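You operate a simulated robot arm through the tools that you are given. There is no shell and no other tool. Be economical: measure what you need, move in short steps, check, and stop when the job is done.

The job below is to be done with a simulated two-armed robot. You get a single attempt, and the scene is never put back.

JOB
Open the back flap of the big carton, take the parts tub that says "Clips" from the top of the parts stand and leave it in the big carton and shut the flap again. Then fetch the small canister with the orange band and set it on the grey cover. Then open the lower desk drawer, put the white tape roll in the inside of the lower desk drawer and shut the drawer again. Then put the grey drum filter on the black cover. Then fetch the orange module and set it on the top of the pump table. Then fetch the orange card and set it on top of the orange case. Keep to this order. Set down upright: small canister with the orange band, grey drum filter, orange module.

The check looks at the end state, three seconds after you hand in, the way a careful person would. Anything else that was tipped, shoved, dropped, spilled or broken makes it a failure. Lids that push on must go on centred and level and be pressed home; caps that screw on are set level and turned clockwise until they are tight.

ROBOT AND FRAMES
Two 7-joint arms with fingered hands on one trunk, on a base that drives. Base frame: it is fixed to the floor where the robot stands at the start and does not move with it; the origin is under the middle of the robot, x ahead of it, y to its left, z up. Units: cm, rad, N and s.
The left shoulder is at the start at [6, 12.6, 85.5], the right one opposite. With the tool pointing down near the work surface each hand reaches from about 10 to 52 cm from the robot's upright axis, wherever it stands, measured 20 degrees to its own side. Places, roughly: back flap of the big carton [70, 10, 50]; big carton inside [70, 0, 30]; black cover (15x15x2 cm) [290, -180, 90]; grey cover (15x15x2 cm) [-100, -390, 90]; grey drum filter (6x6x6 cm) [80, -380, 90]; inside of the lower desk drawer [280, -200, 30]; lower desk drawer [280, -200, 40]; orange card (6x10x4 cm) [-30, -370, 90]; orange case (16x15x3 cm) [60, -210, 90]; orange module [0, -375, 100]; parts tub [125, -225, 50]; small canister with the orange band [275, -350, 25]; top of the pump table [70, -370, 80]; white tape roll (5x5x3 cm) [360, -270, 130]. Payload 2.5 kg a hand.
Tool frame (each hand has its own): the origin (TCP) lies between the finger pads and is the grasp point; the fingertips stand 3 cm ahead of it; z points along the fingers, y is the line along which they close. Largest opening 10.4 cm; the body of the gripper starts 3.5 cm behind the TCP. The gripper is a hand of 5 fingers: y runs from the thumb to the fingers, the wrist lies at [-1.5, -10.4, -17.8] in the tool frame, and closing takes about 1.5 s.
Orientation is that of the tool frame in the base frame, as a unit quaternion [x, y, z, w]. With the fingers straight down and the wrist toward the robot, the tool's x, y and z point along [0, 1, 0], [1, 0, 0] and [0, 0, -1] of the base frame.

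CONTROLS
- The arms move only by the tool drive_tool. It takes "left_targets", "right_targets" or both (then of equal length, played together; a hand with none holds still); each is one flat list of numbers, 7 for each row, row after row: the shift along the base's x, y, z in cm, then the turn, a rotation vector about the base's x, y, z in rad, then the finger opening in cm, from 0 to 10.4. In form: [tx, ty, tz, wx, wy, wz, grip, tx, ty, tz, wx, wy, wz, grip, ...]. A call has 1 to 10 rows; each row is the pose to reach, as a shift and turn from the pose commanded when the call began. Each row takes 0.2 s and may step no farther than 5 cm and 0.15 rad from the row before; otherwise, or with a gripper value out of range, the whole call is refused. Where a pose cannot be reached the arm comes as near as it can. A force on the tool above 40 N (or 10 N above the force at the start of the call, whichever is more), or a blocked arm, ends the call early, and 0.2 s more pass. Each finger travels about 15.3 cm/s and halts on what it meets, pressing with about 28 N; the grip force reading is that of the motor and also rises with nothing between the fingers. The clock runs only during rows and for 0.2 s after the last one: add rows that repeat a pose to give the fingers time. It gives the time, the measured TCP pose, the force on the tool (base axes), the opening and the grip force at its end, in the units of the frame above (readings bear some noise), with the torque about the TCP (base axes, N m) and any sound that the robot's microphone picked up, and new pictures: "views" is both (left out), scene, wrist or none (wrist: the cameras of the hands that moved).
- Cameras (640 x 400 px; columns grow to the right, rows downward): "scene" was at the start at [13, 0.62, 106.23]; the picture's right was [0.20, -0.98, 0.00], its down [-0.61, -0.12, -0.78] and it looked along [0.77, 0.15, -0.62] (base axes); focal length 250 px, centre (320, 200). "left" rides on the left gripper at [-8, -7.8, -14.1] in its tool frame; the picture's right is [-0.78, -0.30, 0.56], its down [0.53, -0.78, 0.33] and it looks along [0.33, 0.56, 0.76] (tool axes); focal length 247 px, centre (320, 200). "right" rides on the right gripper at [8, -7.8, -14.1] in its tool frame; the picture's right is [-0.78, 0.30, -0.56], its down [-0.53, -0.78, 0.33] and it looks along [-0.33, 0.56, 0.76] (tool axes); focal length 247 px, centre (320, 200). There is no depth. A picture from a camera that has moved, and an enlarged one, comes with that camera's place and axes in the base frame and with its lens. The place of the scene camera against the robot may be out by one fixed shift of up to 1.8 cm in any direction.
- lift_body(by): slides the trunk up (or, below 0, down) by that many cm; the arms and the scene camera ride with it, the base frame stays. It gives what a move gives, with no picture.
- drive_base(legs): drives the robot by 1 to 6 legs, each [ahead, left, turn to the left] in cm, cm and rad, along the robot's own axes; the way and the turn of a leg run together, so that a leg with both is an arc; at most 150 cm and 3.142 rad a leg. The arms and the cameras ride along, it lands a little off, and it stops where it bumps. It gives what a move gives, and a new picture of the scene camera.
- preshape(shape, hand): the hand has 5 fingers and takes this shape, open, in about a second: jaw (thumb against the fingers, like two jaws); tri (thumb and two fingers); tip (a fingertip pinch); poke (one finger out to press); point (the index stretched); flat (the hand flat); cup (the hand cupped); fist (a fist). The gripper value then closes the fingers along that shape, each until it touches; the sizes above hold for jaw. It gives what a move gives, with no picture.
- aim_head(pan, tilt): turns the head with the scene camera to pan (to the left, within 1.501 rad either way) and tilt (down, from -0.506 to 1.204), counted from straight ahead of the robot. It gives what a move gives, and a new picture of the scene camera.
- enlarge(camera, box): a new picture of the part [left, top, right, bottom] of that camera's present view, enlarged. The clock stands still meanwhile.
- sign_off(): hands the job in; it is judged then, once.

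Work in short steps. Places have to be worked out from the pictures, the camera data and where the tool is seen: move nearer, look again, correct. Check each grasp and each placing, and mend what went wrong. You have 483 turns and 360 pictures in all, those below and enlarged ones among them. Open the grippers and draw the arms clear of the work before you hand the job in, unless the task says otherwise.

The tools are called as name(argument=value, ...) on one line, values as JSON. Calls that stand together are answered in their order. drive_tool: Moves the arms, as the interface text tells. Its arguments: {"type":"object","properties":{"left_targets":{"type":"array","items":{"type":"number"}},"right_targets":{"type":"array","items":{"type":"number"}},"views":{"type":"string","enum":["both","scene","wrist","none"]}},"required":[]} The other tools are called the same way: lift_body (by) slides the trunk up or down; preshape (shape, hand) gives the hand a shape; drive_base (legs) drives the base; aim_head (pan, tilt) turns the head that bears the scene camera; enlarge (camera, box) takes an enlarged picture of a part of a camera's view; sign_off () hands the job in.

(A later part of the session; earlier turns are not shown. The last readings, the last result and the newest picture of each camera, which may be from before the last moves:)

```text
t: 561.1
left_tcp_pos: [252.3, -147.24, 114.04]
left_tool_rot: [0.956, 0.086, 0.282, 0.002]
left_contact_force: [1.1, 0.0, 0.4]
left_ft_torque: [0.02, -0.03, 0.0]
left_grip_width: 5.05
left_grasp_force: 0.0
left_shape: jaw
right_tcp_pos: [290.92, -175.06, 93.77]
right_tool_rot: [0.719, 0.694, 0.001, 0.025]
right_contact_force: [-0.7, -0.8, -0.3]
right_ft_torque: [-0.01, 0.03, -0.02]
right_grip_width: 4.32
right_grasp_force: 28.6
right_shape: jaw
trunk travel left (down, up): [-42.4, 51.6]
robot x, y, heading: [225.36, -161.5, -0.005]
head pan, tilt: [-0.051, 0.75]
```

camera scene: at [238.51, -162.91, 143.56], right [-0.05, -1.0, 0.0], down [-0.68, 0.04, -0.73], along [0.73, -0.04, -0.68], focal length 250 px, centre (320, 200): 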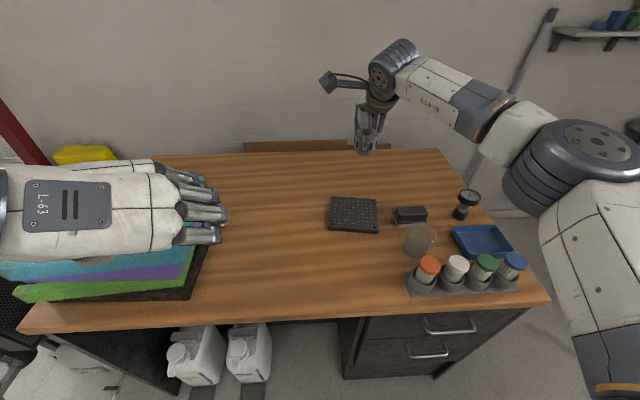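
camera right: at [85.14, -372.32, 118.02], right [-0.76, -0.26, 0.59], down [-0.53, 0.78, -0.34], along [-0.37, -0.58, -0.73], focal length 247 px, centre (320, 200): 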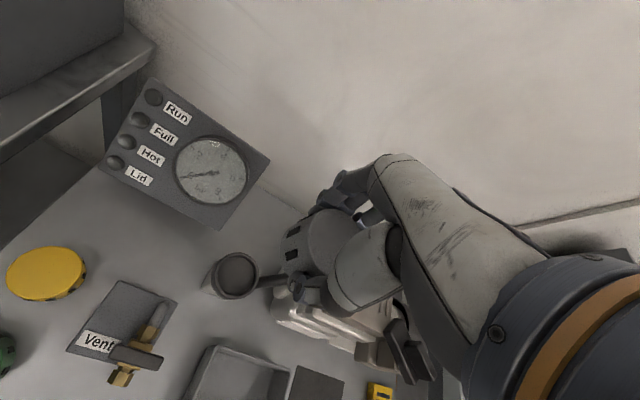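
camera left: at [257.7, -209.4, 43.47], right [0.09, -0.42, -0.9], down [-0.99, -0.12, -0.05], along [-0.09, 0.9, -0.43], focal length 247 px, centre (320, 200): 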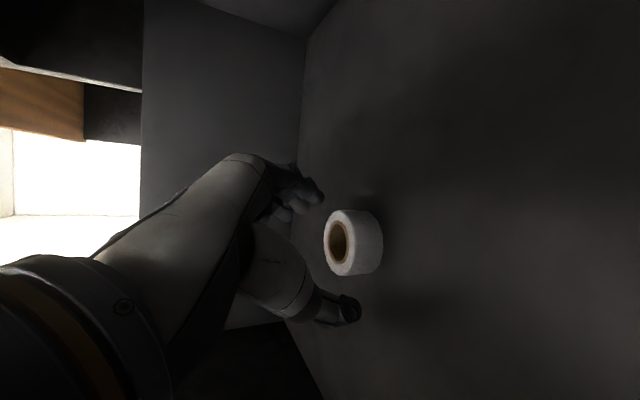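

lift_body(by=-0.8)

lift_body(by=-0.8)

enlarge(camera="right", box=[180, 150, 420, 330])

```text
t: 561.7
left_tcp_pos: [252.26, -147.28, 113.25]
left_tool_rot: [0.956, 0.085, 0.281, 0.002]
left_contact_force: [0.0, -0.8, -0.1]
left_ft_torque: [-0.02, 0.01, 0.03]
left_grip_width: 5.05
left_grasp_force: 0.1
left_shape: jaw
right_tcp_pos: [290.95, -175.17, 92.91]
right_tool_rot: [0.719, 0.695, 0.002, 0.025]
right_contact_force: [-0.2, 0.5, -0.3]
right_ft_torque: [0.0, -0.02, -0.02]
right_grip_width: 4.33
right_grasp_force: 27.4
right_shape: jaw
trunk travel left (down, up): [-41.6, 52.4]
robot x, y, heading: [225.64, -161.57, -0.001]
head pan, tilt: [-0.051, 0.75]
```

```text
t: 562.3
left_tcp_pos: [252.17, -147.27, 112.31]
left_tool_rot: [0.956, 0.084, 0.282, 0.001]
left_contact_force: [-1.0, 0.0, 1.0]
left_ft_torque: [0.03, -0.01, -0.01]
left_grip_width: 5.02
left_grasp_force: 0.0
left_shape: jaw
right_tcp_pos: [290.98, -175.17, 92.32]
right_tool_rot: [0.719, 0.695, 0.002, 0.025]
right_contact_force: [0.2, 0.0, 0.0]
right_ft_torque: [-0.01, -0.03, 0.02]
right_grip_width: 4.33
right_grasp_force: 28.2
right_shape: jaw
trunk travel left (down, up): [-40.8, 53.2]
robot x, y, heading: [225.65, -161.36, -0.005]
head pan, tilt: [-0.051, 0.75]
```

```text
2.22 times, centred on (300, 240) of right
camera zoom: at [282.99, -166.32, 105.77], right [0.25, -0.77, 0.59], down [-0.78, -0.52, -0.34], along [0.57, -0.38, -0.73], focal length 549 px, centre (364, 111)
```

zoom: 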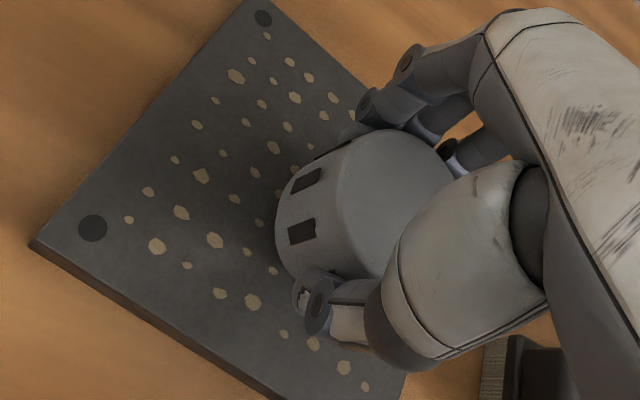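

lift_body(by=-0.7)

lift_body(by=-0.6)

lift_body(by=-0.5)

```text
t: 562.8
left_tcp_pos: [252.25, -147.2, 111.76]
left_tool_rot: [0.956, 0.085, 0.282, 0.002]
left_contact_force: [-0.5, 0.3, 0.0]
left_ft_torque: [0.04, 0.02, 0.02]
left_grip_width: 5.04
left_grasp_force: 0.0
left_shape: jaw
right_tcp_pos: [290.95, -174.98, 91.45]
right_tool_rot: [0.719, 0.694, 0.001, 0.025]
right_contact_force: [-0.5, 0.1, -0.7]
right_ft_torque: [-0.03, 0.02, -0.01]
right_grip_width: 4.34
right_grasp_force: 28.7
right_shape: jaw
trunk travel left (down, up): [-40.1, 53.9]
robot x, y, heading: [225.59, -161.53, -0.001]
head pan, tilt: [-0.051, 0.75]
```

```text
t: 563.4
left_tcp_pos: [252.1, -147.27, 111.06]
left_tool_rot: [0.956, 0.085, 0.282, 0.001]
left_contact_force: [-0.8, -0.3, 0.2]
left_ft_torque: [-0.03, -0.03, 0.02]
left_grip_width: 5.06
left_grasp_force: 0.0
left_shape: jaw
right_tcp_pos: [290.92, -175.05, 90.93]
right_tool_rot: [0.719, 0.695, 0.002, 0.026]
right_contact_force: [-0.3, -0.6, 4.4]
right_ft_torque: [-0.01, -0.02, 0.0]
right_grip_width: 4.38
right_grasp_force: 28.3
right_shape: jaw
trunk travel left (down, up): [-39.5, 54.5]
robot x, y, heading: [225.5, -161.46, -0.002]
head pan, tilt: [-0.051, 0.75]
```

```text
t: 563.9
left_tcp_pos: [252.08, -147.19, 110.84]
left_tool_rot: [0.956, 0.084, 0.283, 0.002]
left_contact_force: [0.2, 0.2, -0.3]
left_ft_torque: [-0.03, 0.0, -0.01]
left_grip_width: 5.05
left_grasp_force: 0.1
left_shape: jaw
right_tcp_pos: [291.0, -175.07, 90.81]
right_tool_rot: [0.719, 0.694, 0.005, 0.028]
right_contact_force: [0.3, -1.5, 20.3]
right_ft_torque: [-0.11, 0.05, 0.0]
right_grip_width: 4.41
right_grasp_force: 27.7
right_shape: jaw
trunk travel left (down, up): [-39.0, 55.0]
robot x, y, heading: [225.52, -161.87, 0.0]
head pan, tilt: [-0.051, 0.75]
```

Contact (20 N). I ease up 0.3 cm and release.

lift_body(by=0.3)

drive_tool(right_targets=[0, 0, 0, 0, 0, 0, 5, 0, 0, 0, 0, 0, 0, 6, 0, 0, 0, 0, 0, 0, 7.5, 0, 0, 0, 0, 0, 0, 8.5, 0, 0, 0, 0, 0, 0, 8.5], views="none")

lift_body(by=8)

enlarge(camera="right", box=[100, 100, 420, 340])

```text
t: 564.4
left_tcp_pos: [252.05, -147.35, 110.86]
left_tool_rot: [0.955, 0.085, 0.283, 0.002]
left_contact_force: [-0.2, 0.4, -0.6]
left_ft_torque: [0.0, -0.03, -0.01]
left_grip_width: 5.03
left_grasp_force: 0.0
left_shape: jaw
right_tcp_pos: [290.8, -175.09, 90.85]
right_tool_rot: [0.719, 0.695, 0.002, 0.027]
right_contact_force: [1.8, -0.4, 16.8]
right_ft_torque: [-0.06, -0.11, 0.0]
right_grip_width: 4.41
right_grasp_force: 28.0
right_shape: jaw
trunk travel left (down, up): [-39.3, 54.7]
robot x, y, heading: [225.38, -161.46, -0.004]
head pan, tilt: [-0.051, 0.75]
```

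```text
t: 565.6
left_tcp_pos: [252.14, -147.31, 110.86]
left_tool_rot: [0.955, 0.085, 0.283, 0.002]
left_contact_force: [0.7, 0.1, 0.2]
left_ft_torque: [0.01, 0.02, -0.01]
left_grip_width: 5.03
left_grasp_force: 0.0
left_shape: jaw
right_tcp_pos: [290.9, -175.2, 90.62]
right_tool_rot: [0.719, 0.695, 0.002, 0.025]
right_contact_force: [-0.9, -0.2, -0.2]
right_ft_torque: [0.02, -0.01, 0.0]
right_grip_width: 8.48
right_grasp_force: 0.0
right_shape: jaw
trunk travel left (down, up): [-39.3, 54.7]
robot x, y, heading: [226.03, -161.5, -0.005]
head pan, tilt: [-0.051, 0.75]
```

```text
t: 566.8
left_tcp_pos: [252.25, -147.24, 118.92]
left_tool_rot: [0.956, 0.085, 0.282, 0.0]
left_contact_force: [0.4, 0.7, -0.1]
left_ft_torque: [-0.01, 0.03, 0.01]
left_grip_width: 5.02
left_grasp_force: 0.1
left_shape: jaw
right_tcp_pos: [291.06, -175.2, 98.64]
right_tool_rot: [0.719, 0.695, 0.001, 0.026]
right_contact_force: [0.8, -0.1, -0.2]
right_ft_torque: [0.0, 0.01, 0.01]
right_grip_width: 8.46
right_grasp_force: 0.0
right_shape: jaw
trunk travel left (down, up): [-47.3, 46.7]
robot x, y, heading: [225.39, -161.62, -0.004]
head pan, tilt: [-0.051, 0.75]
```

```text
1.67 times, centred on (260, 220) of right
camera zoom: at [283.01, -166.32, 112.26], right [0.25, -0.77, 0.59], down [-0.78, -0.52, -0.34], along [0.57, -0.38, -0.73], focal length 412 px, centre (420, 167)
```

zoom: 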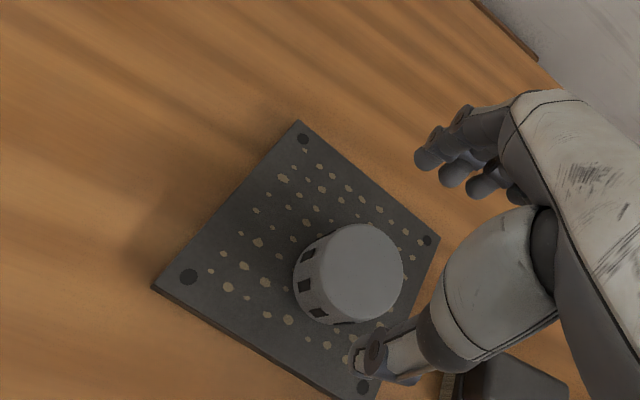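

The filter stands upright on the black cover. Next the orange module on the back bench; I raise and drive there.

lift_body(by=32)

drive_base(legs=[[-19, 0, 0], [0, -110, 0], [0, 0, -1.567], [0, -145, 0], [0, -42, 0]])

aim_head(pan=-0.1, tilt=0.7)

```text
t: 570.0
left_tcp_pos: [252.24, -147.28, 151.0]
left_tool_rot: [0.956, 0.085, 0.281, 0.001]
left_contact_force: [0.6, -0.7, 0.0]
left_ft_torque: [-0.02, 0.01, 0.0]
left_grip_width: 5.02
left_grasp_force: 0.1
left_shape: jaw
right_tcp_pos: [290.99, -175.2, 130.7]
right_tool_rot: [0.718, 0.695, 0.0, 0.026]
right_contact_force: [0.3, 0.3, 0.5]
right_ft_torque: [-0.01, 0.0, -0.01]
right_grip_width: 8.47
right_grasp_force: 0.2
right_shape: jaw
trunk travel left (down, up): [-79.3, 14.7]
robot x, y, heading: [225.49, -161.49, -0.003]
head pan, tilt: [-0.051, 0.75]
```

```text
t: 589.7
left_tcp_pos: [35.25, -303.53, 150.93]
left_tool_rot: [0.743, -0.607, 0.2, 0.199]
left_contact_force: [-0.4, 0.3, 0.1]
left_ft_torque: [0.01, -0.03, -0.01]
left_grip_width: 5.03
left_grasp_force: 0.0
left_shape: jaw
right_tcp_pos: [8.45, -342.71, 130.64]
right_tool_rot: [1.0, -0.005, -0.017, 0.018]
right_contact_force: [-0.6, -1.1, 0.4]
right_ft_torque: [0.01, 0.03, -0.01]
right_grip_width: 8.48
right_grasp_force: 0.1
right_shape: jaw
trunk travel left (down, up): [-79.3, 14.7]
robot x, y, heading: [20.38, -277.37, -1.549]
head pan, tilt: [-0.051, 0.75]
camera scene: at [20.89, -290.47, 159.87], right [-1.0, 0.03, 0.0], down [0.02, 0.68, -0.73], along [-0.02, -0.73, -0.68], focal length 250 px, centre (320, 200)
```

scene: 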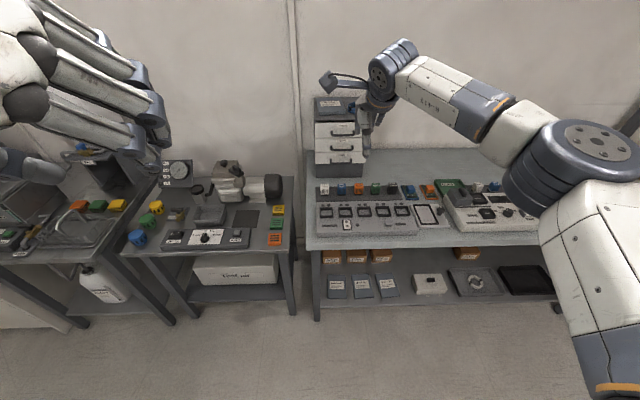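

```text
t: 590.3
left_tcp_pos: [35.42, -303.44, 150.85]
left_tool_rot: [0.743, -0.607, 0.2, 0.198]
left_contact_force: [1.0, -1.1, 0.7]
left_ft_torque: [0.05, 0.01, -0.05]
left_grip_width: 5.05
left_grasp_force: 0.1
left_shape: jaw
right_tcp_pos: [8.61, -342.78, 130.61]
right_tool_rot: [1.0, -0.005, -0.016, 0.019]
right_contact_force: [-0.4, 0.0, -0.2]
right_ft_torque: [-0.03, -0.01, 0.03]
right_grip_width: 8.49
right_grasp_force: 0.1
right_shape: jaw
trunk travel left (down, up): [-79.3, 14.7]
robot x, y, heading: [20.6, -277.44, -1.547]
head pan, tilt: [-0.099, 0.7]
camera scene: at [20.47, -290.66, 160.29], right [-1.0, 0.08, 0.0], down [0.05, 0.64, -0.76], along [-0.06, -0.76, -0.64], focal length 250 px, centre (320, 200)
```

scene: 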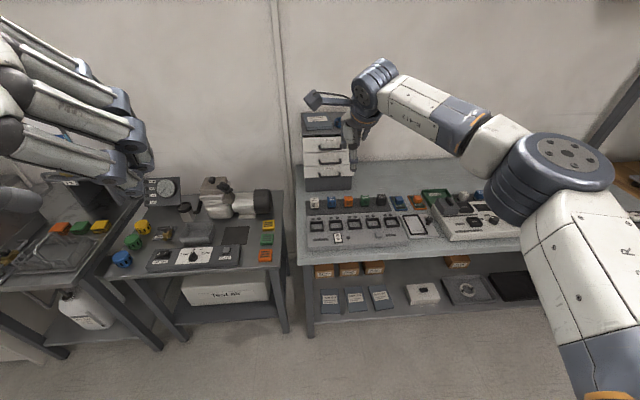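

enlarge(camera="scene", box=[295, 170, 525, 270])

enlarge(camera="right", box=[0, 100, 360, 400])

```text
2.78 times, centred on (410, 220) of scene
camera zoom: at [20.47, -290.66, 160.29], right [-1.0, 0.08, 0.0], down [0.05, 0.64, -0.76], along [-0.06, -0.76, -0.64], focal length 696 px, centre (70, 144)
```

zoom: 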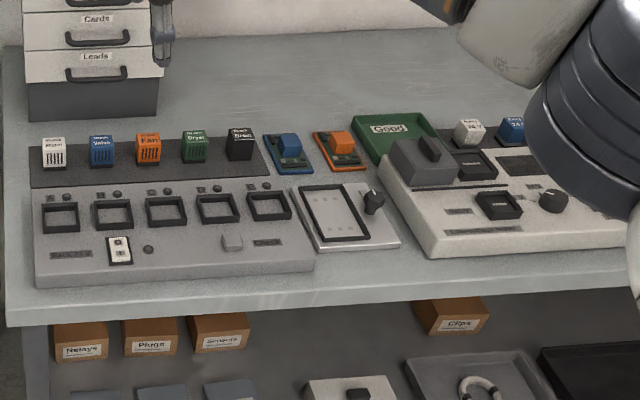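

```text
1.33 times, centred on (180, 250) of right
camera zoom: at [16.98, -334.55, 144.27], right [-0.76, -0.27, 0.59], down [-0.54, 0.77, -0.34], along [-0.36, -0.58, -0.73], focal length 329 px, centre (507, 133)
```

zoom: 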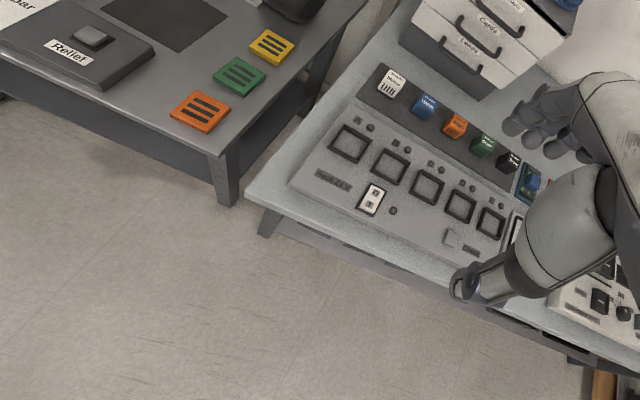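

The orange "Fan" module is at ≈[3, −368, top ~95]. I move the right hand above it and lower for a closer look.

drive_base(legs=[[25, -6, -0.02]])

lift_body(by=-18)

enlarge(camera="right", box=[120, 140, 400, 340])

```text
t: 592.2
left_tcp_pos: [29.09, -328.54, 151.07]
left_tool_rot: [0.737, -0.615, 0.197, 0.201]
left_contact_force: [-0.4, -0.9, -0.4]
left_ft_torque: [-0.02, -0.02, 0.02]
left_grip_width: 5.03
left_grasp_force: 0.0
left_shape: jaw
right_tcp_pos: [1.28, -367.38, 130.66]
right_tool_rot: [1.0, -0.015, -0.017, 0.019]
right_contact_force: [-0.3, 0.0, -0.1]
right_ft_torque: [0.02, 0.0, 0.02]
right_grip_width: 8.5
right_grasp_force: 0.0
right_shape: jaw
trunk travel left (down, up): [-79.3, 14.7]
robot x, y, heading: [15.03, -301.82, -1.575]
head pan, tilt: [-0.099, 0.7]
camera scene: at [14.53, -315.51, 160.29], right [-0.99, 0.1, 0.0], down [0.07, 0.64, -0.76], along [-0.08, -0.76, -0.64], focal length 250 px, centre (320, 200)
```

scene: 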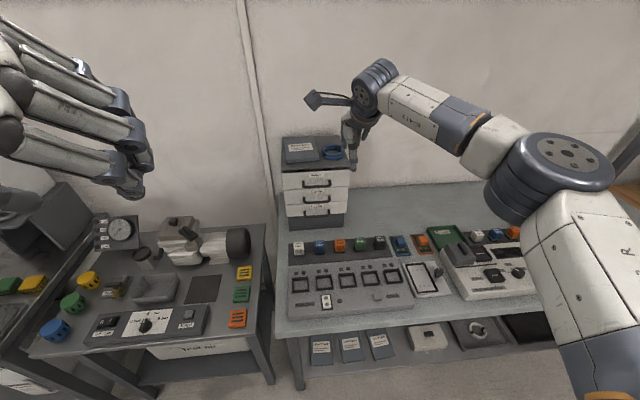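

```text
t: 594.2
left_tcp_pos: [29.09, -328.73, 132.96]
left_tool_rot: [0.737, -0.614, 0.198, 0.2]
left_contact_force: [-0.3, 0.5, 0.4]
left_ft_torque: [0.0, -0.02, -0.01]
left_grip_width: 5.05
left_grasp_force: 0.1
left_shape: jaw
right_tcp_pos: [1.27, -367.29, 112.6]
right_tool_rot: [1.0, -0.016, -0.016, 0.019]
right_contact_force: [-0.4, -0.3, 0.1]
right_ft_torque: [-0.01, 0.01, -0.01]
right_grip_width: 8.46
right_grasp_force: 0.1
right_shape: jaw
trunk travel left (down, up): [-61.3, 32.7]
robot x, y, heading: [14.84, -302.15, -1.574]
head pan, tilt: [-0.099, 0.7]
```

```text
2.00 times, centred on (260, 240) of right
camera zoom: at [10.06, -359.29, 126.3], right [-0.77, -0.25, 0.59], down [-0.52, 0.78, -0.34], along [-0.38, -0.57, -0.73], focal length 494 px, centre (440, 120)
```

zoom: 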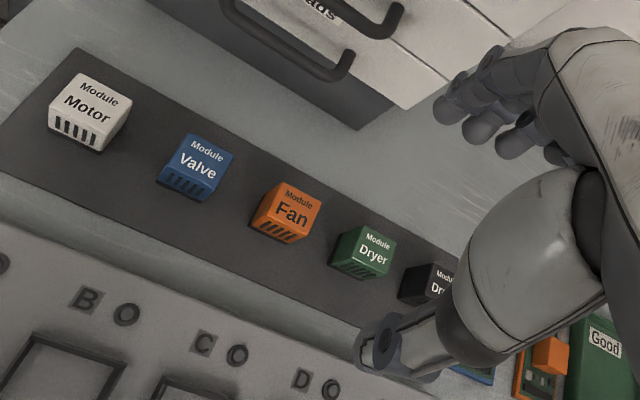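

I lower 7 cm more for a second baseline.

lift_body(by=-6)

drive_base(legs=[[2.5, 1.5, 0]])

enlarge(camera="right", box=[120, 140, 400, 340])

```text
t: 595.2
left_tcp_pos: [29.02, -328.58, 126.87]
left_tool_rot: [0.736, -0.615, 0.198, 0.201]
left_contact_force: [0.0, -0.4, 0.2]
left_ft_torque: [0.01, -0.02, 0.02]
left_grip_width: 5.03
left_grasp_force: 0.1
left_shape: jaw
right_tcp_pos: [1.42, -367.36, 106.55]
right_tool_rot: [1.0, -0.016, -0.017, 0.019]
right_contact_force: [-0.3, 0.5, -0.2]
right_ft_torque: [0.01, 0.02, 0.02]
right_grip_width: 8.47
right_grasp_force: 0.1
right_shape: jaw
trunk travel left (down, up): [-55.3, 38.7]
robot x, y, heading: [14.87, -302.12, -1.571]
head pan, tilt: [-0.099, 0.7]
```

```text
t: 596.0
left_tcp_pos: [30.72, -331.07, 126.79]
left_tool_rot: [0.737, -0.615, 0.197, 0.2]
left_contact_force: [-1.0, -0.1, -0.1]
left_ft_torque: [0.0, 0.02, 0.0]
left_grip_width: 5.04
left_grasp_force: 0.0
left_shape: jaw
right_tcp_pos: [2.97, -369.94, 106.51]
right_tool_rot: [1.0, -0.015, -0.017, 0.019]
right_contact_force: [-0.6, -0.4, 0.6]
right_ft_torque: [0.0, 0.05, 0.01]
right_grip_width: 8.47
right_grasp_force: 0.0
right_shape: jaw
trunk travel left (down, up): [-55.3, 38.7]
robot x, y, heading: [16.61, -304.35, -1.574]
head pan, tilt: [-0.099, 0.7]
camera scene: at [16.09, -318.06, 136.28], right [-0.99, 0.1, 0.0], down [0.06, 0.64, -0.76], along [-0.08, -0.76, -0.64], focal length 250 px, centre (320, 200)
```

scene: 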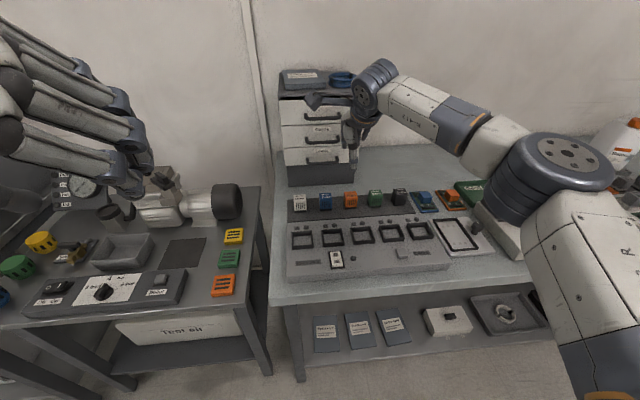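

```text
2.00 times, centred on (260, 240) of right
camera zoom: at [11.65, -361.86, 120.25], right [-0.76, -0.25, 0.59], down [-0.52, 0.78, -0.34], along [-0.38, -0.57, -0.73], focal length 494 px, centre (440, 120)
```

zoom: 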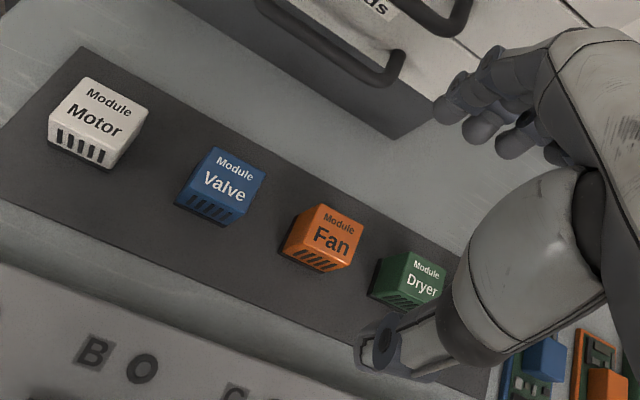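

Fan module top ≈[2.6, −371, 94.5]. I descend part way and verify alignment.

drive_tool(right_targets=[-0.1, -0.4, -2.5, 0, 0, 0, 8.5, -0.2, -0.8, -5, 0, 0, 0, 8.5, -0.3, -1.1, -8, 0, 0, 0, 8.5], views="none")

enlarge(camera="right", box=[180, 140, 420, 340])

```text
t: 596.8
left_tcp_pos: [30.63, -331.04, 126.92]
left_tool_rot: [0.737, -0.615, 0.197, 0.2]
left_contact_force: [-0.5, -0.3, -0.1]
left_ft_torque: [-0.01, 0.04, 0.02]
left_grip_width: 5.04
left_grasp_force: 0.0
left_shape: jaw
right_tcp_pos: [2.39, -370.94, 98.61]
right_tool_rot: [1.0, -0.015, -0.017, 0.018]
right_contact_force: [-0.5, -0.1, -0.1]
right_ft_torque: [-0.01, 0.0, -0.03]
right_grip_width: 8.5
right_grasp_force: 0.1
right_shape: jaw
trunk travel left (down, up): [-55.3, 38.7]
robot x, y, heading: [16.21, -304.31, -1.574]
head pan, tilt: [-0.099, 0.7]
```

```text
2.00 times, centred on (300, 240) of right
camera zoom: at [11.14, -362.81, 112.23], right [-0.77, -0.25, 0.59], down [-0.52, 0.78, -0.34], along [-0.38, -0.57, -0.73], focal length 494 px, centre (360, 120)
```

zoom: 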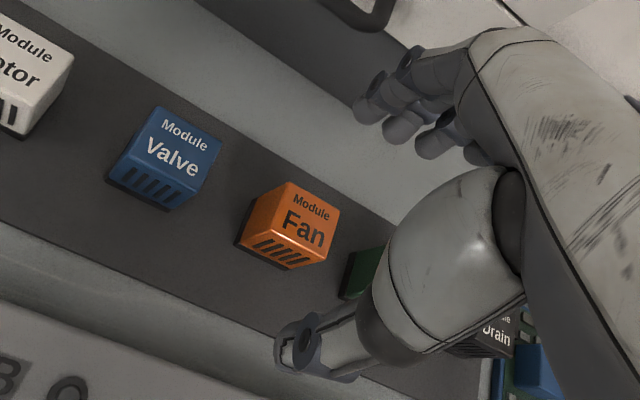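

Aligned. I descend to z≈93.2 and close.

drive_tool(right_targets=[0.3, -0.1, -2, 0, 0, 0, 8.5, 0.4, -0.1, -4, 0, 0, 0, 8, 0.4, -0.1, -5.3, 0, 0, 0, 8, 0.4, -0.1, -5.3, 0, 0, 0, 5, 0.4, -0.1, -5.3, 0, 0, 0, 3, 0.4, -0.1, -5.3, 0, 0, 0, 2.5, 0.4, -0.1, -5.3, 0, 0, 0, 2.5], views="none")

enlarge(camera="right", box=[180, 140, 420, 340])

```text
t: 598.4
left_tcp_pos: [30.73, -331.05, 127.0]
left_tool_rot: [0.737, -0.614, 0.198, 0.201]
left_contact_force: [0.0, -0.4, 0.2]
left_ft_torque: [0.04, -0.03, 0.02]
left_grip_width: 5.05
left_grasp_force: 0.0
left_shape: jaw
right_tcp_pos: [2.96, -371.03, 93.29]
right_tool_rot: [1.0, -0.015, -0.016, 0.019]
right_contact_force: [-0.2, 0.1, -0.4]
right_ft_torque: [0.0, -0.03, 0.02]
right_grip_width: 2.5
right_grasp_force: 0.1
right_shape: jaw
trunk travel left (down, up): [-55.3, 38.7]
robot x, y, heading: [16.01, -304.54, -1.572]
head pan, tilt: [-0.099, 0.7]
```

```text
2.00 times, centred on (300, 240) of right
camera zoom: at [11.58, -362.96, 106.89], right [-0.76, -0.25, 0.59], down [-0.52, 0.78, -0.34], along [-0.38, -0.57, -0.73], focal length 494 px, centre (360, 120)
```

zoom: 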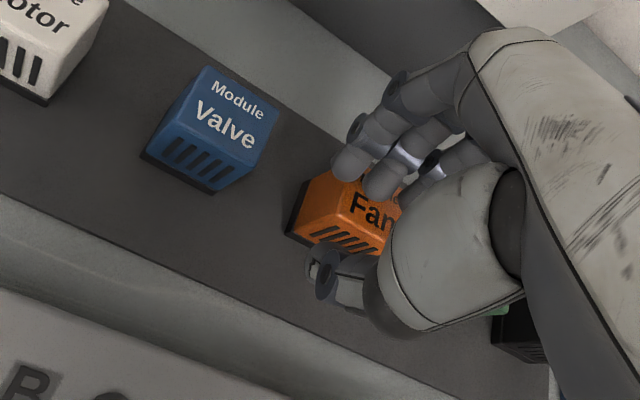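

The fingers closed above the module: its top is lower, at ≈[1.1, −372.6, 90.5]. I reopen, shift and descend to z≈89.7.

drive_tool(right_targets=[0, 0, 1, 0, 0, 0, 4, 0, 0, 2.5, 0, 0, 0, 6.5, -1, -0.8, 3, 0, 0, 0, 8, -1.8, -1.5, 2, 0, 0, 0, 8, -1.8, -1.5, 0, 0, 0, 0, 8, -1.8, -1.5, -1.5, 0, 0, 0, 8], views="none")

enlarge(camera="right", box=[180, 140, 420, 340])

```text
t: 599.8
left_tcp_pos: [30.63, -331.0, 126.9]
left_tool_rot: [0.737, -0.614, 0.199, 0.2]
left_contact_force: [-0.4, -0.1, -0.2]
left_ft_torque: [0.02, -0.03, -0.01]
left_grip_width: 5.03
left_grasp_force: 0.2
left_shape: jaw
right_tcp_pos: [1.09, -372.51, 91.84]
right_tool_rot: [1.0, -0.015, -0.017, 0.019]
right_contact_force: [0.1, 0.6, 0.7]
right_ft_torque: [-0.01, 0.06, -0.03]
right_grip_width: 7.97
right_grasp_force: 0.0
right_shape: jaw
trunk travel left (down, up): [-55.3, 38.7]
robot x, y, heading: [16.35, -304.41, -1.573]
head pan, tilt: [-0.099, 0.7]
```

```text
2.00 times, centred on (300, 240) of right
camera zoom: at [9.82, -364.51, 105.43], right [-0.76, -0.25, 0.59], down [-0.52, 0.78, -0.34], along [-0.38, -0.57, -0.73], focal length 494 px, centre (360, 120)
```

zoom: 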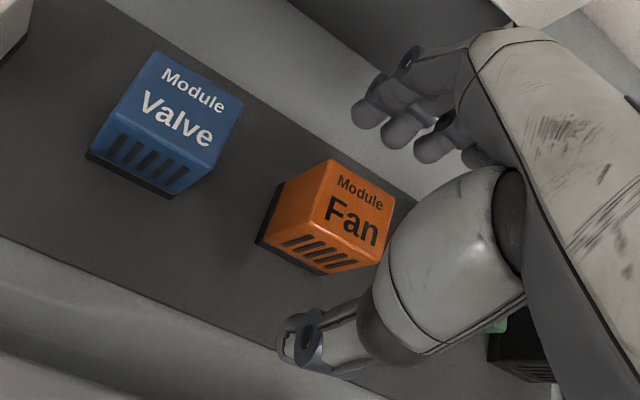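

Aligned at [1.2, −372.5]. I descend 2.2 cm and close.

drive_tool(right_targets=[0, 0, -1.2, 0, 0, 0, 8, 0, 0, -2.2, 0, 0, 0, 8, 0, 0, -2.2, 0, 0, 0, 5, 0, 0, -2.2, 0, 0, 0, 3, 0, 0, -2.2, 0, 0, 0, 1.5, 0, 0, -2.2, 0, 0, 0, 1.5], views="none")

enlarge(camera="right", box=[180, 140, 420, 340])

```text
t: 601.2
left_tcp_pos: [30.63, -330.92, 126.88]
left_tool_rot: [0.738, -0.614, 0.198, 0.2]
left_contact_force: [0.9, 0.7, -0.7]
left_ft_torque: [0.03, 0.01, -0.01]
left_grip_width: 5.06
left_grasp_force: 0.0
left_shape: jaw
right_tcp_pos: [1.21, -372.59, 89.59]
right_tool_rot: [1.0, -0.015, -0.016, 0.019]
right_contact_force: [0.4, 0.2, -0.5]
right_ft_torque: [0.03, 0.0, -0.02]
right_grip_width: 2.09
right_grasp_force: 27.7
right_shape: jaw
trunk travel left (down, up): [-55.3, 38.7]
robot x, y, heading: [16.4, -304.33, -1.573]
head pan, tilt: [-0.099, 0.7]
```

```text
2.00 times, centred on (300, 240) of right
camera zoom: at [9.86, -364.55, 103.28], right [-0.76, -0.25, 0.59], down [-0.52, 0.78, -0.34], along [-0.38, -0.57, -0.73], focal length 494 px, centre (360, 120)
```

zoom: 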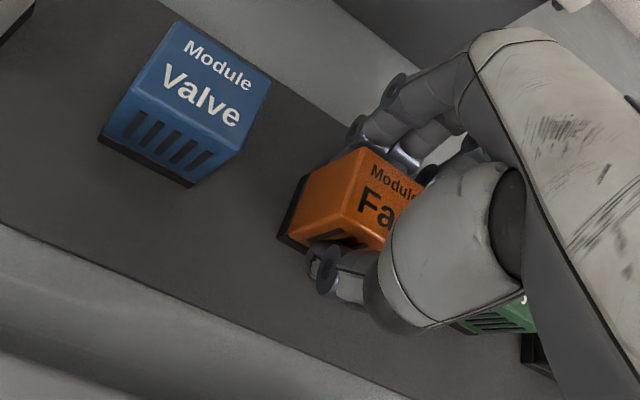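

Gripped. I lift slowly and check.

drive_tool(right_targets=[0, 0, 1, 0, 0, 0, 1, 0, 0, 2.5, 0, 0, 0, 1, 0, 0, 5, 0, 0, 0, 1, 0, 0, 8, 0, 0, 0, 1, 0, 0, 11, 0, 0, 0, 1], views="none")

enlarge(camera="right", box=[140, 140, 420, 340])

```text
t: 602.4
left_tcp_pos: [30.63, -331.07, 126.91]
left_tool_rot: [0.737, -0.615, 0.198, 0.2]
left_contact_force: [-0.8, -0.6, 0.3]
left_ft_torque: [0.02, 0.04, -0.03]
left_grip_width: 5.04
left_grasp_force: 0.0
left_shape: jaw
right_tcp_pos: [1.12, -372.6, 100.95]
right_tool_rot: [1.0, -0.015, -0.017, 0.018]
right_contact_force: [-0.2, 1.2, -1.0]
right_ft_torque: [-0.03, 0.0, 0.01]
right_grip_width: 2.11
right_grasp_force: 28.0
right_shape: jaw
trunk travel left (down, up): [-55.3, 38.7]
robot x, y, heading: [16.56, -304.42, -1.567]
head pan, tilt: [-0.099, 0.7]
```

```text
2.00 times, centred on (280, 240) of right
camera zoom: at [9.9, -364.48, 114.51], right [-0.76, -0.25, 0.59], down [-0.52, 0.78, -0.34], along [-0.38, -0.57, -0.73], focal length 494 px, centre (400, 120)
```

zoom: 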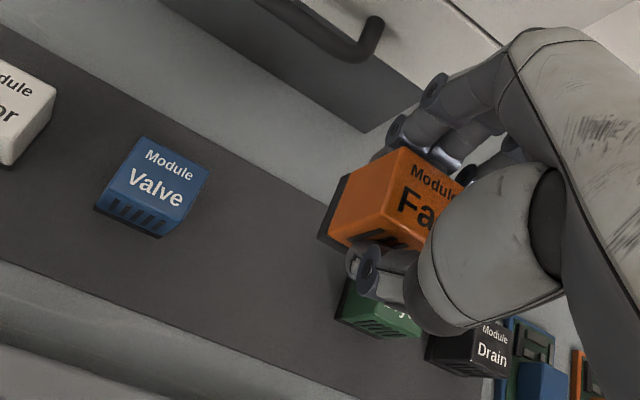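

The module is held. For the pump table I'll use the bare area between gauge panel, filter post and vent valve (≈[86, −379]). I raise, back off, and move over.

lift_body(by=26)

drive_base(legs=[[-22, 0, 0], [0, 84, 0]])

aim_head(pan=-0.2, tilt=0.8)

enlarge(camera="right", box=[0, 100, 400, 400])

```text
t: 605.1
left_tcp_pos: [30.74, -330.99, 152.98]
left_tool_rot: [0.737, -0.614, 0.199, 0.2]
left_contact_force: [-0.7, -0.7, 0.5]
left_ft_torque: [-0.06, 0.0, -0.03]
left_grip_width: 5.03
left_grasp_force: 0.2
left_shape: jaw
right_tcp_pos: [1.12, -372.6, 126.61]
right_tool_rot: [1.0, -0.016, -0.016, 0.019]
right_contact_force: [-0.3, -0.4, -0.9]
right_ft_torque: [0.01, -0.01, -0.01]
right_grip_width: 2.11
right_grasp_force: 27.9
right_shape: jaw
trunk travel left (down, up): [-81.3, 12.7]
robot x, y, heading: [16.1, -304.81, -1.572]
head pan, tilt: [-0.099, 0.7]
```

```text
t: 610.8
left_tcp_pos: [114.0, -307.79, 152.94]
left_tool_rot: [0.741, -0.609, 0.2, 0.199]
left_contact_force: [-0.6, -1.0, 0.2]
left_ft_torque: [-0.01, -0.01, 0.02]
left_grip_width: 5.06
left_grasp_force: 0.1
left_shape: jaw
right_tcp_pos: [85.08, -349.86, 126.66]
right_tool_rot: [1.0, -0.008, -0.016, 0.019]
right_contact_force: [0.9, 0.1, -0.3]
right_ft_torque: [-0.01, 0.03, -0.01]
right_grip_width: 2.1
right_grasp_force: 27.6
right_shape: jaw
trunk travel left (down, up): [-81.3, 12.7]
robot x, y, heading: [99.66, -281.46, -1.556]
head pan, tilt: [-0.099, 0.7]
camera scene: at [99.15, -295.01, 162.29], right [-1.0, 0.08, 0.0], down [0.05, 0.64, -0.76], along [-0.06, -0.76, -0.64], focal length 250 px, centre (320, 200)
```

scene: 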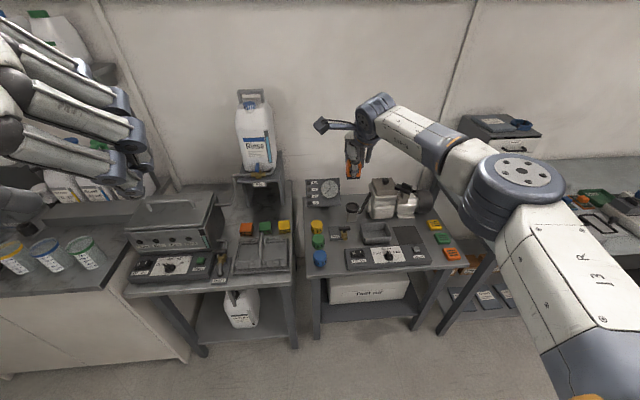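

```text
t: 611.4
left_tcp_pos: [113.92, -307.81, 153.0]
left_tool_rot: [0.741, -0.609, 0.2, 0.198]
left_contact_force: [0.0, -0.1, -0.6]
left_ft_torque: [0.0, -0.06, 0.0]
left_grip_width: 5.04
left_grasp_force: 0.1
left_shape: jaw
right_tcp_pos: [85.09, -349.85, 126.66]
right_tool_rot: [1.0, -0.008, -0.017, 0.02]
right_contact_force: [0.0, 0.3, -1.6]
right_ft_torque: [0.0, 0.01, 0.0]
right_grip_width: 2.09
right_grasp_force: 28.0
right_shape: jaw
trunk travel left (down, up): [-81.3, 12.7]
robot x, y, heading: [99.44, -281.56, -1.551]
head pan, tilt: [-0.201, 0.799]
camera scene: at [98.39, -294.47, 161.47], right [-0.98, 0.18, 0.0], down [0.13, 0.7, -0.7], along [-0.13, -0.69, -0.72], focal length 250 px, centre (320, 200)
```

scene: 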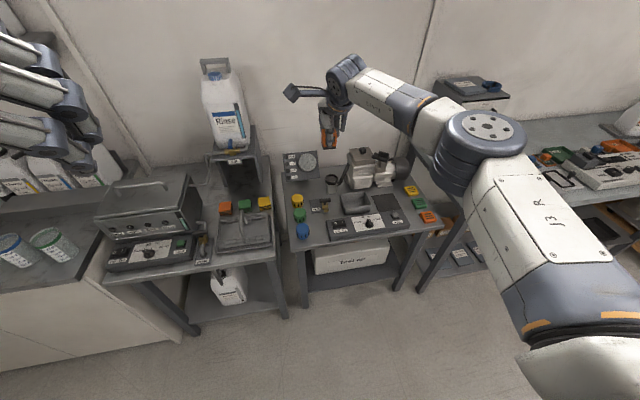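

```text
1.33 times, centred on (200, 250) of right
camera zoom: at [93.73, -341.62, 140.43], right [-0.76, -0.26, 0.59], down [-0.53, 0.77, -0.34], along [-0.37, -0.58, -0.73], focal length 329 px, centre (480, 133)
```

zoom: 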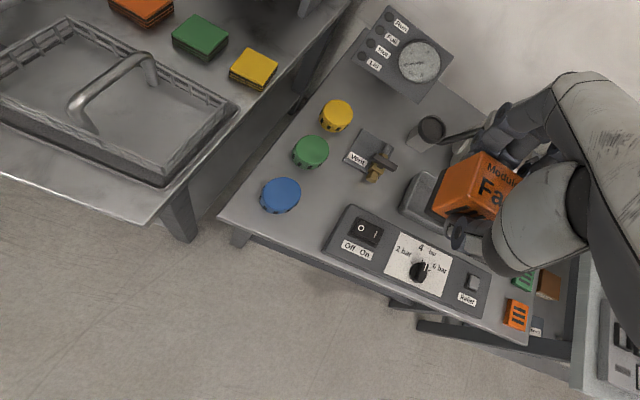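

Spot chosen: [86, −380]. I drive 30 cm ahead and lower.

drive_base(legs=[[30, 0.5, -0.015]])

lift_body(by=-26)

enlarge(camera="right", box=[60, 60, 440, 360])

```text
t: 613.5
left_tcp_pos: [114.25, -337.57, 152.94]
left_tool_rot: [0.737, -0.614, 0.199, 0.201]
left_contact_force: [1.5, -0.5, -0.4]
left_ft_torque: [-0.01, 0.03, -0.04]
left_grip_width: 5.02
left_grasp_force: 0.1
left_shape: jaw
right_tcp_pos: [84.97, -379.18, 126.76]
right_tool_rot: [1.0, -0.014, -0.017, 0.018]
right_contact_force: [0.2, -0.2, -0.8]
right_ft_torque: [0.02, 0.01, -0.02]
right_grip_width: 2.08
right_grasp_force: 27.6
right_shape: jaw
trunk travel left (down, up): [-81.3, 12.7]
robot x, y, heading: [99.62, -310.89, -1.568]
head pan, tilt: [-0.201, 0.799]
camera scene: at [98.96, -324.0, 161.47], right [-0.98, 0.2, 0.0], down [0.14, 0.7, -0.7], along [-0.14, -0.68, -0.72], focal length 250 px, centre (320, 200)
```

scene: 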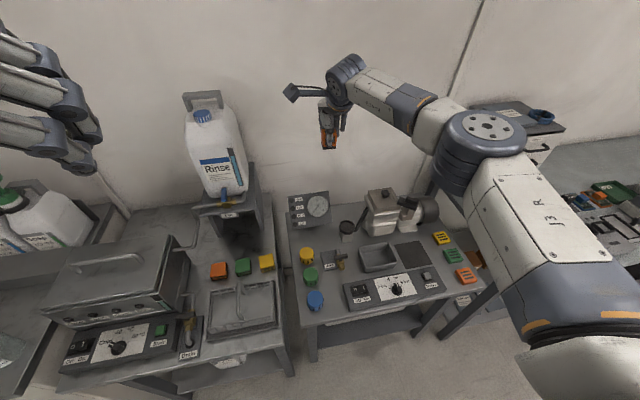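

```text
t: 616.1
left_tcp_pos: [114.28, -337.59, 126.98]
left_tool_rot: [0.737, -0.614, 0.198, 0.2]
left_contact_force: [-0.4, -0.2, -0.9]
left_ft_torque: [-0.02, -0.03, -0.02]
left_grip_width: 5.05
left_grasp_force: 0.1
left_shape: jaw
right_tcp_pos: [84.99, -379.24, 100.82]
right_tool_rot: [1.0, -0.014, -0.017, 0.019]
right_contact_force: [-0.7, 1.0, 0.0]
right_ft_torque: [0.05, -0.04, 0.0]
right_grip_width: 2.1
right_grasp_force: 28.1
right_shape: jaw
trunk travel left (down, up): [-55.3, 38.7]
robot x, y, heading: [100.02, -311.14, -1.568]
head pan, tilt: [-0.201, 0.799]
```

```text
1.33 times, centred on (250, 210) of right
camera zoom: at [93.68, -371.07, 114.45], right [-0.76, -0.25, 0.59], down [-0.52, 0.78, -0.34], along [-0.38, -0.57, -0.73], focal length 329 px, centre (413, 187)
```

zoom: 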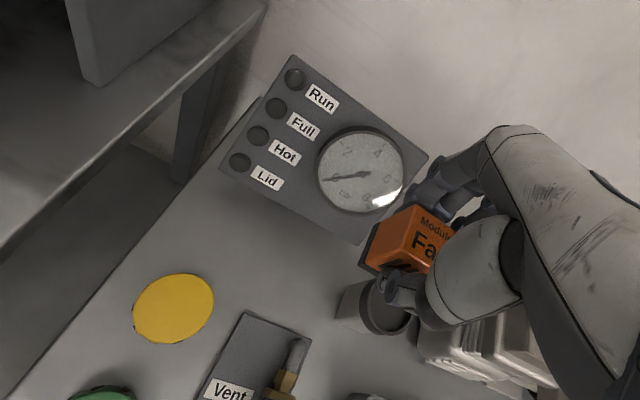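

The landing point is on bare table; I shift (+1, −1.3) by arm and lower stepwise.

drive_tool(right_targets=[1, -1.3, 0, 0, 0, 0, 1], views="none")

lift_body(by=-13)

enlarge(camera="right", box=[60, 60, 440, 360])

enlarge(camera="scene", box=[260, 130, 460, 290])

```text
t: 616.5
left_tcp_pos: [114.35, -337.59, 126.85]
left_tool_rot: [0.738, -0.613, 0.198, 0.2]
left_contact_force: [0.9, 0.3, 0.8]
left_ft_torque: [0.01, 0.01, 0.03]
left_grip_width: 5.04
left_grasp_force: 0.0
left_shape: jaw
right_tcp_pos: [85.93, -380.5, 100.77]
right_tool_rot: [1.0, -0.014, -0.018, 0.02]
right_contact_force: [0.0, -0.7, -1.1]
right_ft_torque: [0.02, 0.01, 0.02]
right_grip_width: 2.14
right_grasp_force: 28.1
right_shape: jaw
trunk travel left (down, up): [-55.3, 38.7]
robot x, y, heading: [99.91, -310.52, -1.572]
head pan, tilt: [-0.201, 0.799]
```

```text
t: 618.1
left_tcp_pos: [114.32, -337.47, 113.89]
left_tool_rot: [0.738, -0.614, 0.198, 0.2]
left_contact_force: [0.4, 0.4, -0.4]
left_ft_torque: [-0.01, 0.0, 0.0]
left_grip_width: 5.01
left_grasp_force: 0.1
left_shape: jaw
right_tcp_pos: [85.9, -380.41, 87.67]
right_tool_rot: [1.0, -0.014, -0.017, 0.019]
right_contact_force: [-0.5, 0.0, 0.0]
right_ft_torque: [0.01, 0.03, -0.01]
right_grip_width: 2.09
right_grasp_force: 27.8
right_shape: jaw
trunk travel left (down, up): [-42.3, 51.7]
robot x, y, heading: [100.11, -311.03, -1.565]
head pan, tilt: [-0.201, 0.799]
```

```text
1.33 times, centred on (250, 210) of right
camera zoom: at [94.61, -372.3, 101.47], right [-0.76, -0.25, 0.59], down [-0.52, 0.78, -0.34], along [-0.38, -0.57, -0.73], focal length 329 px, centre (413, 187)
```

zoom: 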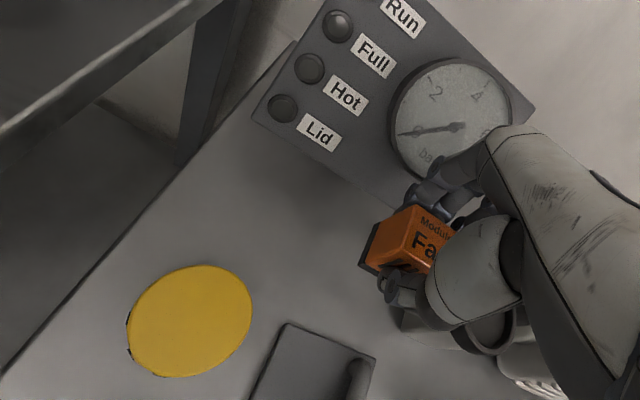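

```text
2.50 times, centred on (360, 210) of scene
camera zoom: at [98.96, -323.97, 122.47], right [-0.98, 0.2, 0.0], down [0.14, 0.7, -0.7], along [-0.14, -0.68, -0.72], focal length 625 px, centre (220, 175)
```

zoom: 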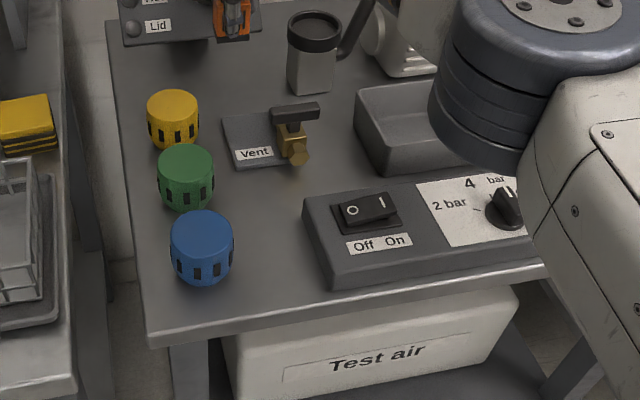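

lift_body(by=-4)

lift_body(by=-2)

enlarge(camera="right", box=[60, 60, 440, 360])

```text
t: 619.0
left_tcp_pos: [114.28, -337.59, 109.91]
left_tool_rot: [0.737, -0.614, 0.198, 0.201]
left_contact_force: [-0.1, -0.3, 0.2]
left_ft_torque: [0.01, 0.03, 0.02]
left_grip_width: 5.04
left_grasp_force: 0.1
left_shape: jaw
right_tcp_pos: [85.92, -380.4, 83.79]
right_tool_rot: [1.0, -0.015, -0.018, 0.018]
right_contact_force: [0.4, -0.1, -0.1]
right_ft_torque: [-0.01, -0.02, 0.01]
right_grip_width: 2.08
right_grasp_force: 27.8
right_shape: jaw
trunk travel left (down, up): [-38.3, 55.7]
robot x, y, heading: [99.88, -310.91, -1.567]
head pan, tilt: [-0.201, 0.799]
```

```text
t: 619.6
left_tcp_pos: [114.36, -337.47, 107.85]
left_tool_rot: [0.738, -0.613, 0.198, 0.201]
left_contact_force: [-0.2, 0.2, -0.1]
left_ft_torque: [0.03, 0.02, 0.03]
left_grip_width: 5.04
left_grasp_force: 0.0
left_shape: jaw
right_tcp_pos: [85.84, -380.5, 81.81]
right_tool_rot: [1.0, -0.014, -0.017, 0.019]
right_contact_force: [0.9, -1.5, -0.4]
right_ft_torque: [0.0, 0.0, 0.0]
right_grip_width: 2.09
right_grasp_force: 28.2
right_shape: jaw
trunk travel left (down, up): [-36.3, 57.7]
robot x, y, heading: [99.77, -310.92, -1.574]
head pan, tilt: [-0.201, 0.799]
```

```text
1.33 times, centred on (250, 210) of right
camera zoom: at [94.61, -372.3, 95.47], right [-0.76, -0.25, 0.59], down [-0.52, 0.78, -0.34], along [-0.38, -0.57, -0.73], focal length 329 px, centre (413, 187)
```

zoom: 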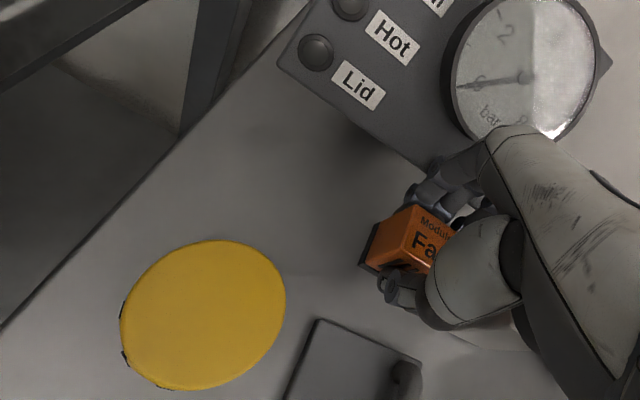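

Fingers are near the gauge panel; I shift 0.8 cm toward me and keep lowering.

drive_tool(right_targets=[0, 0.8, 0, 0, 0, 0, 1], views="none")

lift_body(by=-1.2)

lift_body(by=-1)

lift_body(by=-0.8)

```text
t: 620.0
left_tcp_pos: [114.35, -337.59, 107.95]
left_tool_rot: [0.737, -0.614, 0.198, 0.2]
left_contact_force: [0.6, 0.6, 1.1]
left_ft_torque: [0.03, -0.01, 0.01]
left_grip_width: 5.06
left_grasp_force: 0.0
left_shape: jaw
right_tcp_pos: [85.85, -379.61, 81.79]
right_tool_rot: [1.0, -0.014, -0.018, 0.018]
right_contact_force: [0.3, 0.6, -0.5]
right_ft_torque: [-0.02, 0.01, 0.01]
right_grip_width: 2.11
right_grasp_force: 28.4
right_shape: jaw
trunk travel left (down, up): [-36.3, 57.7]
robot x, y, heading: [99.97, -310.79, -1.572]
head pan, tilt: [-0.201, 0.799]
```

```text
t: 620.6
left_tcp_pos: [114.39, -337.6, 106.67]
left_tool_rot: [0.738, -0.614, 0.198, 0.2]
left_contact_force: [0.2, -0.2, 0.2]
left_ft_torque: [0.04, 0.01, -0.02]
left_grip_width: 5.03
left_grasp_force: 0.1
left_shape: jaw
right_tcp_pos: [85.89, -379.54, 80.67]
right_tool_rot: [1.0, -0.014, -0.017, 0.019]
right_contact_force: [0.4, -0.4, -0.5]
right_ft_torque: [0.0, 0.01, -0.01]
right_grip_width: 2.1
right_grasp_force: 28.1
right_shape: jaw
trunk travel left (down, up): [-35.1, 58.9]
robot x, y, heading: [100.05, -310.96, -1.569]
head pan, tilt: [-0.201, 0.799]
```

```text
t: 621.2
left_tcp_pos: [114.32, -337.61, 105.75]
left_tool_rot: [0.737, -0.614, 0.198, 0.2]
left_contact_force: [-1.1, 1.1, -0.4]
left_ft_torque: [0.0, 0.0, 0.02]
left_grip_width: 5.05
left_grasp_force: 0.1
left_shape: jaw
right_tcp_pos: [85.81, -379.59, 79.6]
right_tool_rot: [1.0, -0.014, -0.017, 0.019]
right_contact_force: [0.6, 0.6, -0.9]
right_ft_torque: [0.01, -0.01, 0.01]
right_grip_width: 2.1
right_grasp_force: 28.1
right_shape: jaw
trunk travel left (down, up): [-34.1, 59.9]
robot x, y, heading: [100.16, -311.01, -1.569]
head pan, tilt: [-0.201, 0.799]
```

```text
t: 621.8
left_tcp_pos: [114.28, -337.46, 105.02]
left_tool_rot: [0.738, -0.613, 0.198, 0.201]
left_contact_force: [-0.2, -0.1, 0.4]
left_ft_torque: [-0.03, -0.01, -0.01]
left_grip_width: 5.03
left_grasp_force: 0.0
left_shape: jaw
right_tcp_pos: [85.9, -379.63, 79.16]
right_tool_rot: [1.0, -0.014, -0.016, 0.022]
right_contact_force: [-0.4, 2.3, 13.9]
right_ft_torque: [0.04, 0.05, -0.02]
right_grip_width: 2.17
right_grasp_force: 27.8
right_shape: jaw
trunk travel left (down, up): [-33.3, 60.7]
robot x, y, heading: [99.87, -311.0, -1.567]
head pan, tilt: [-0.201, 0.799]
```

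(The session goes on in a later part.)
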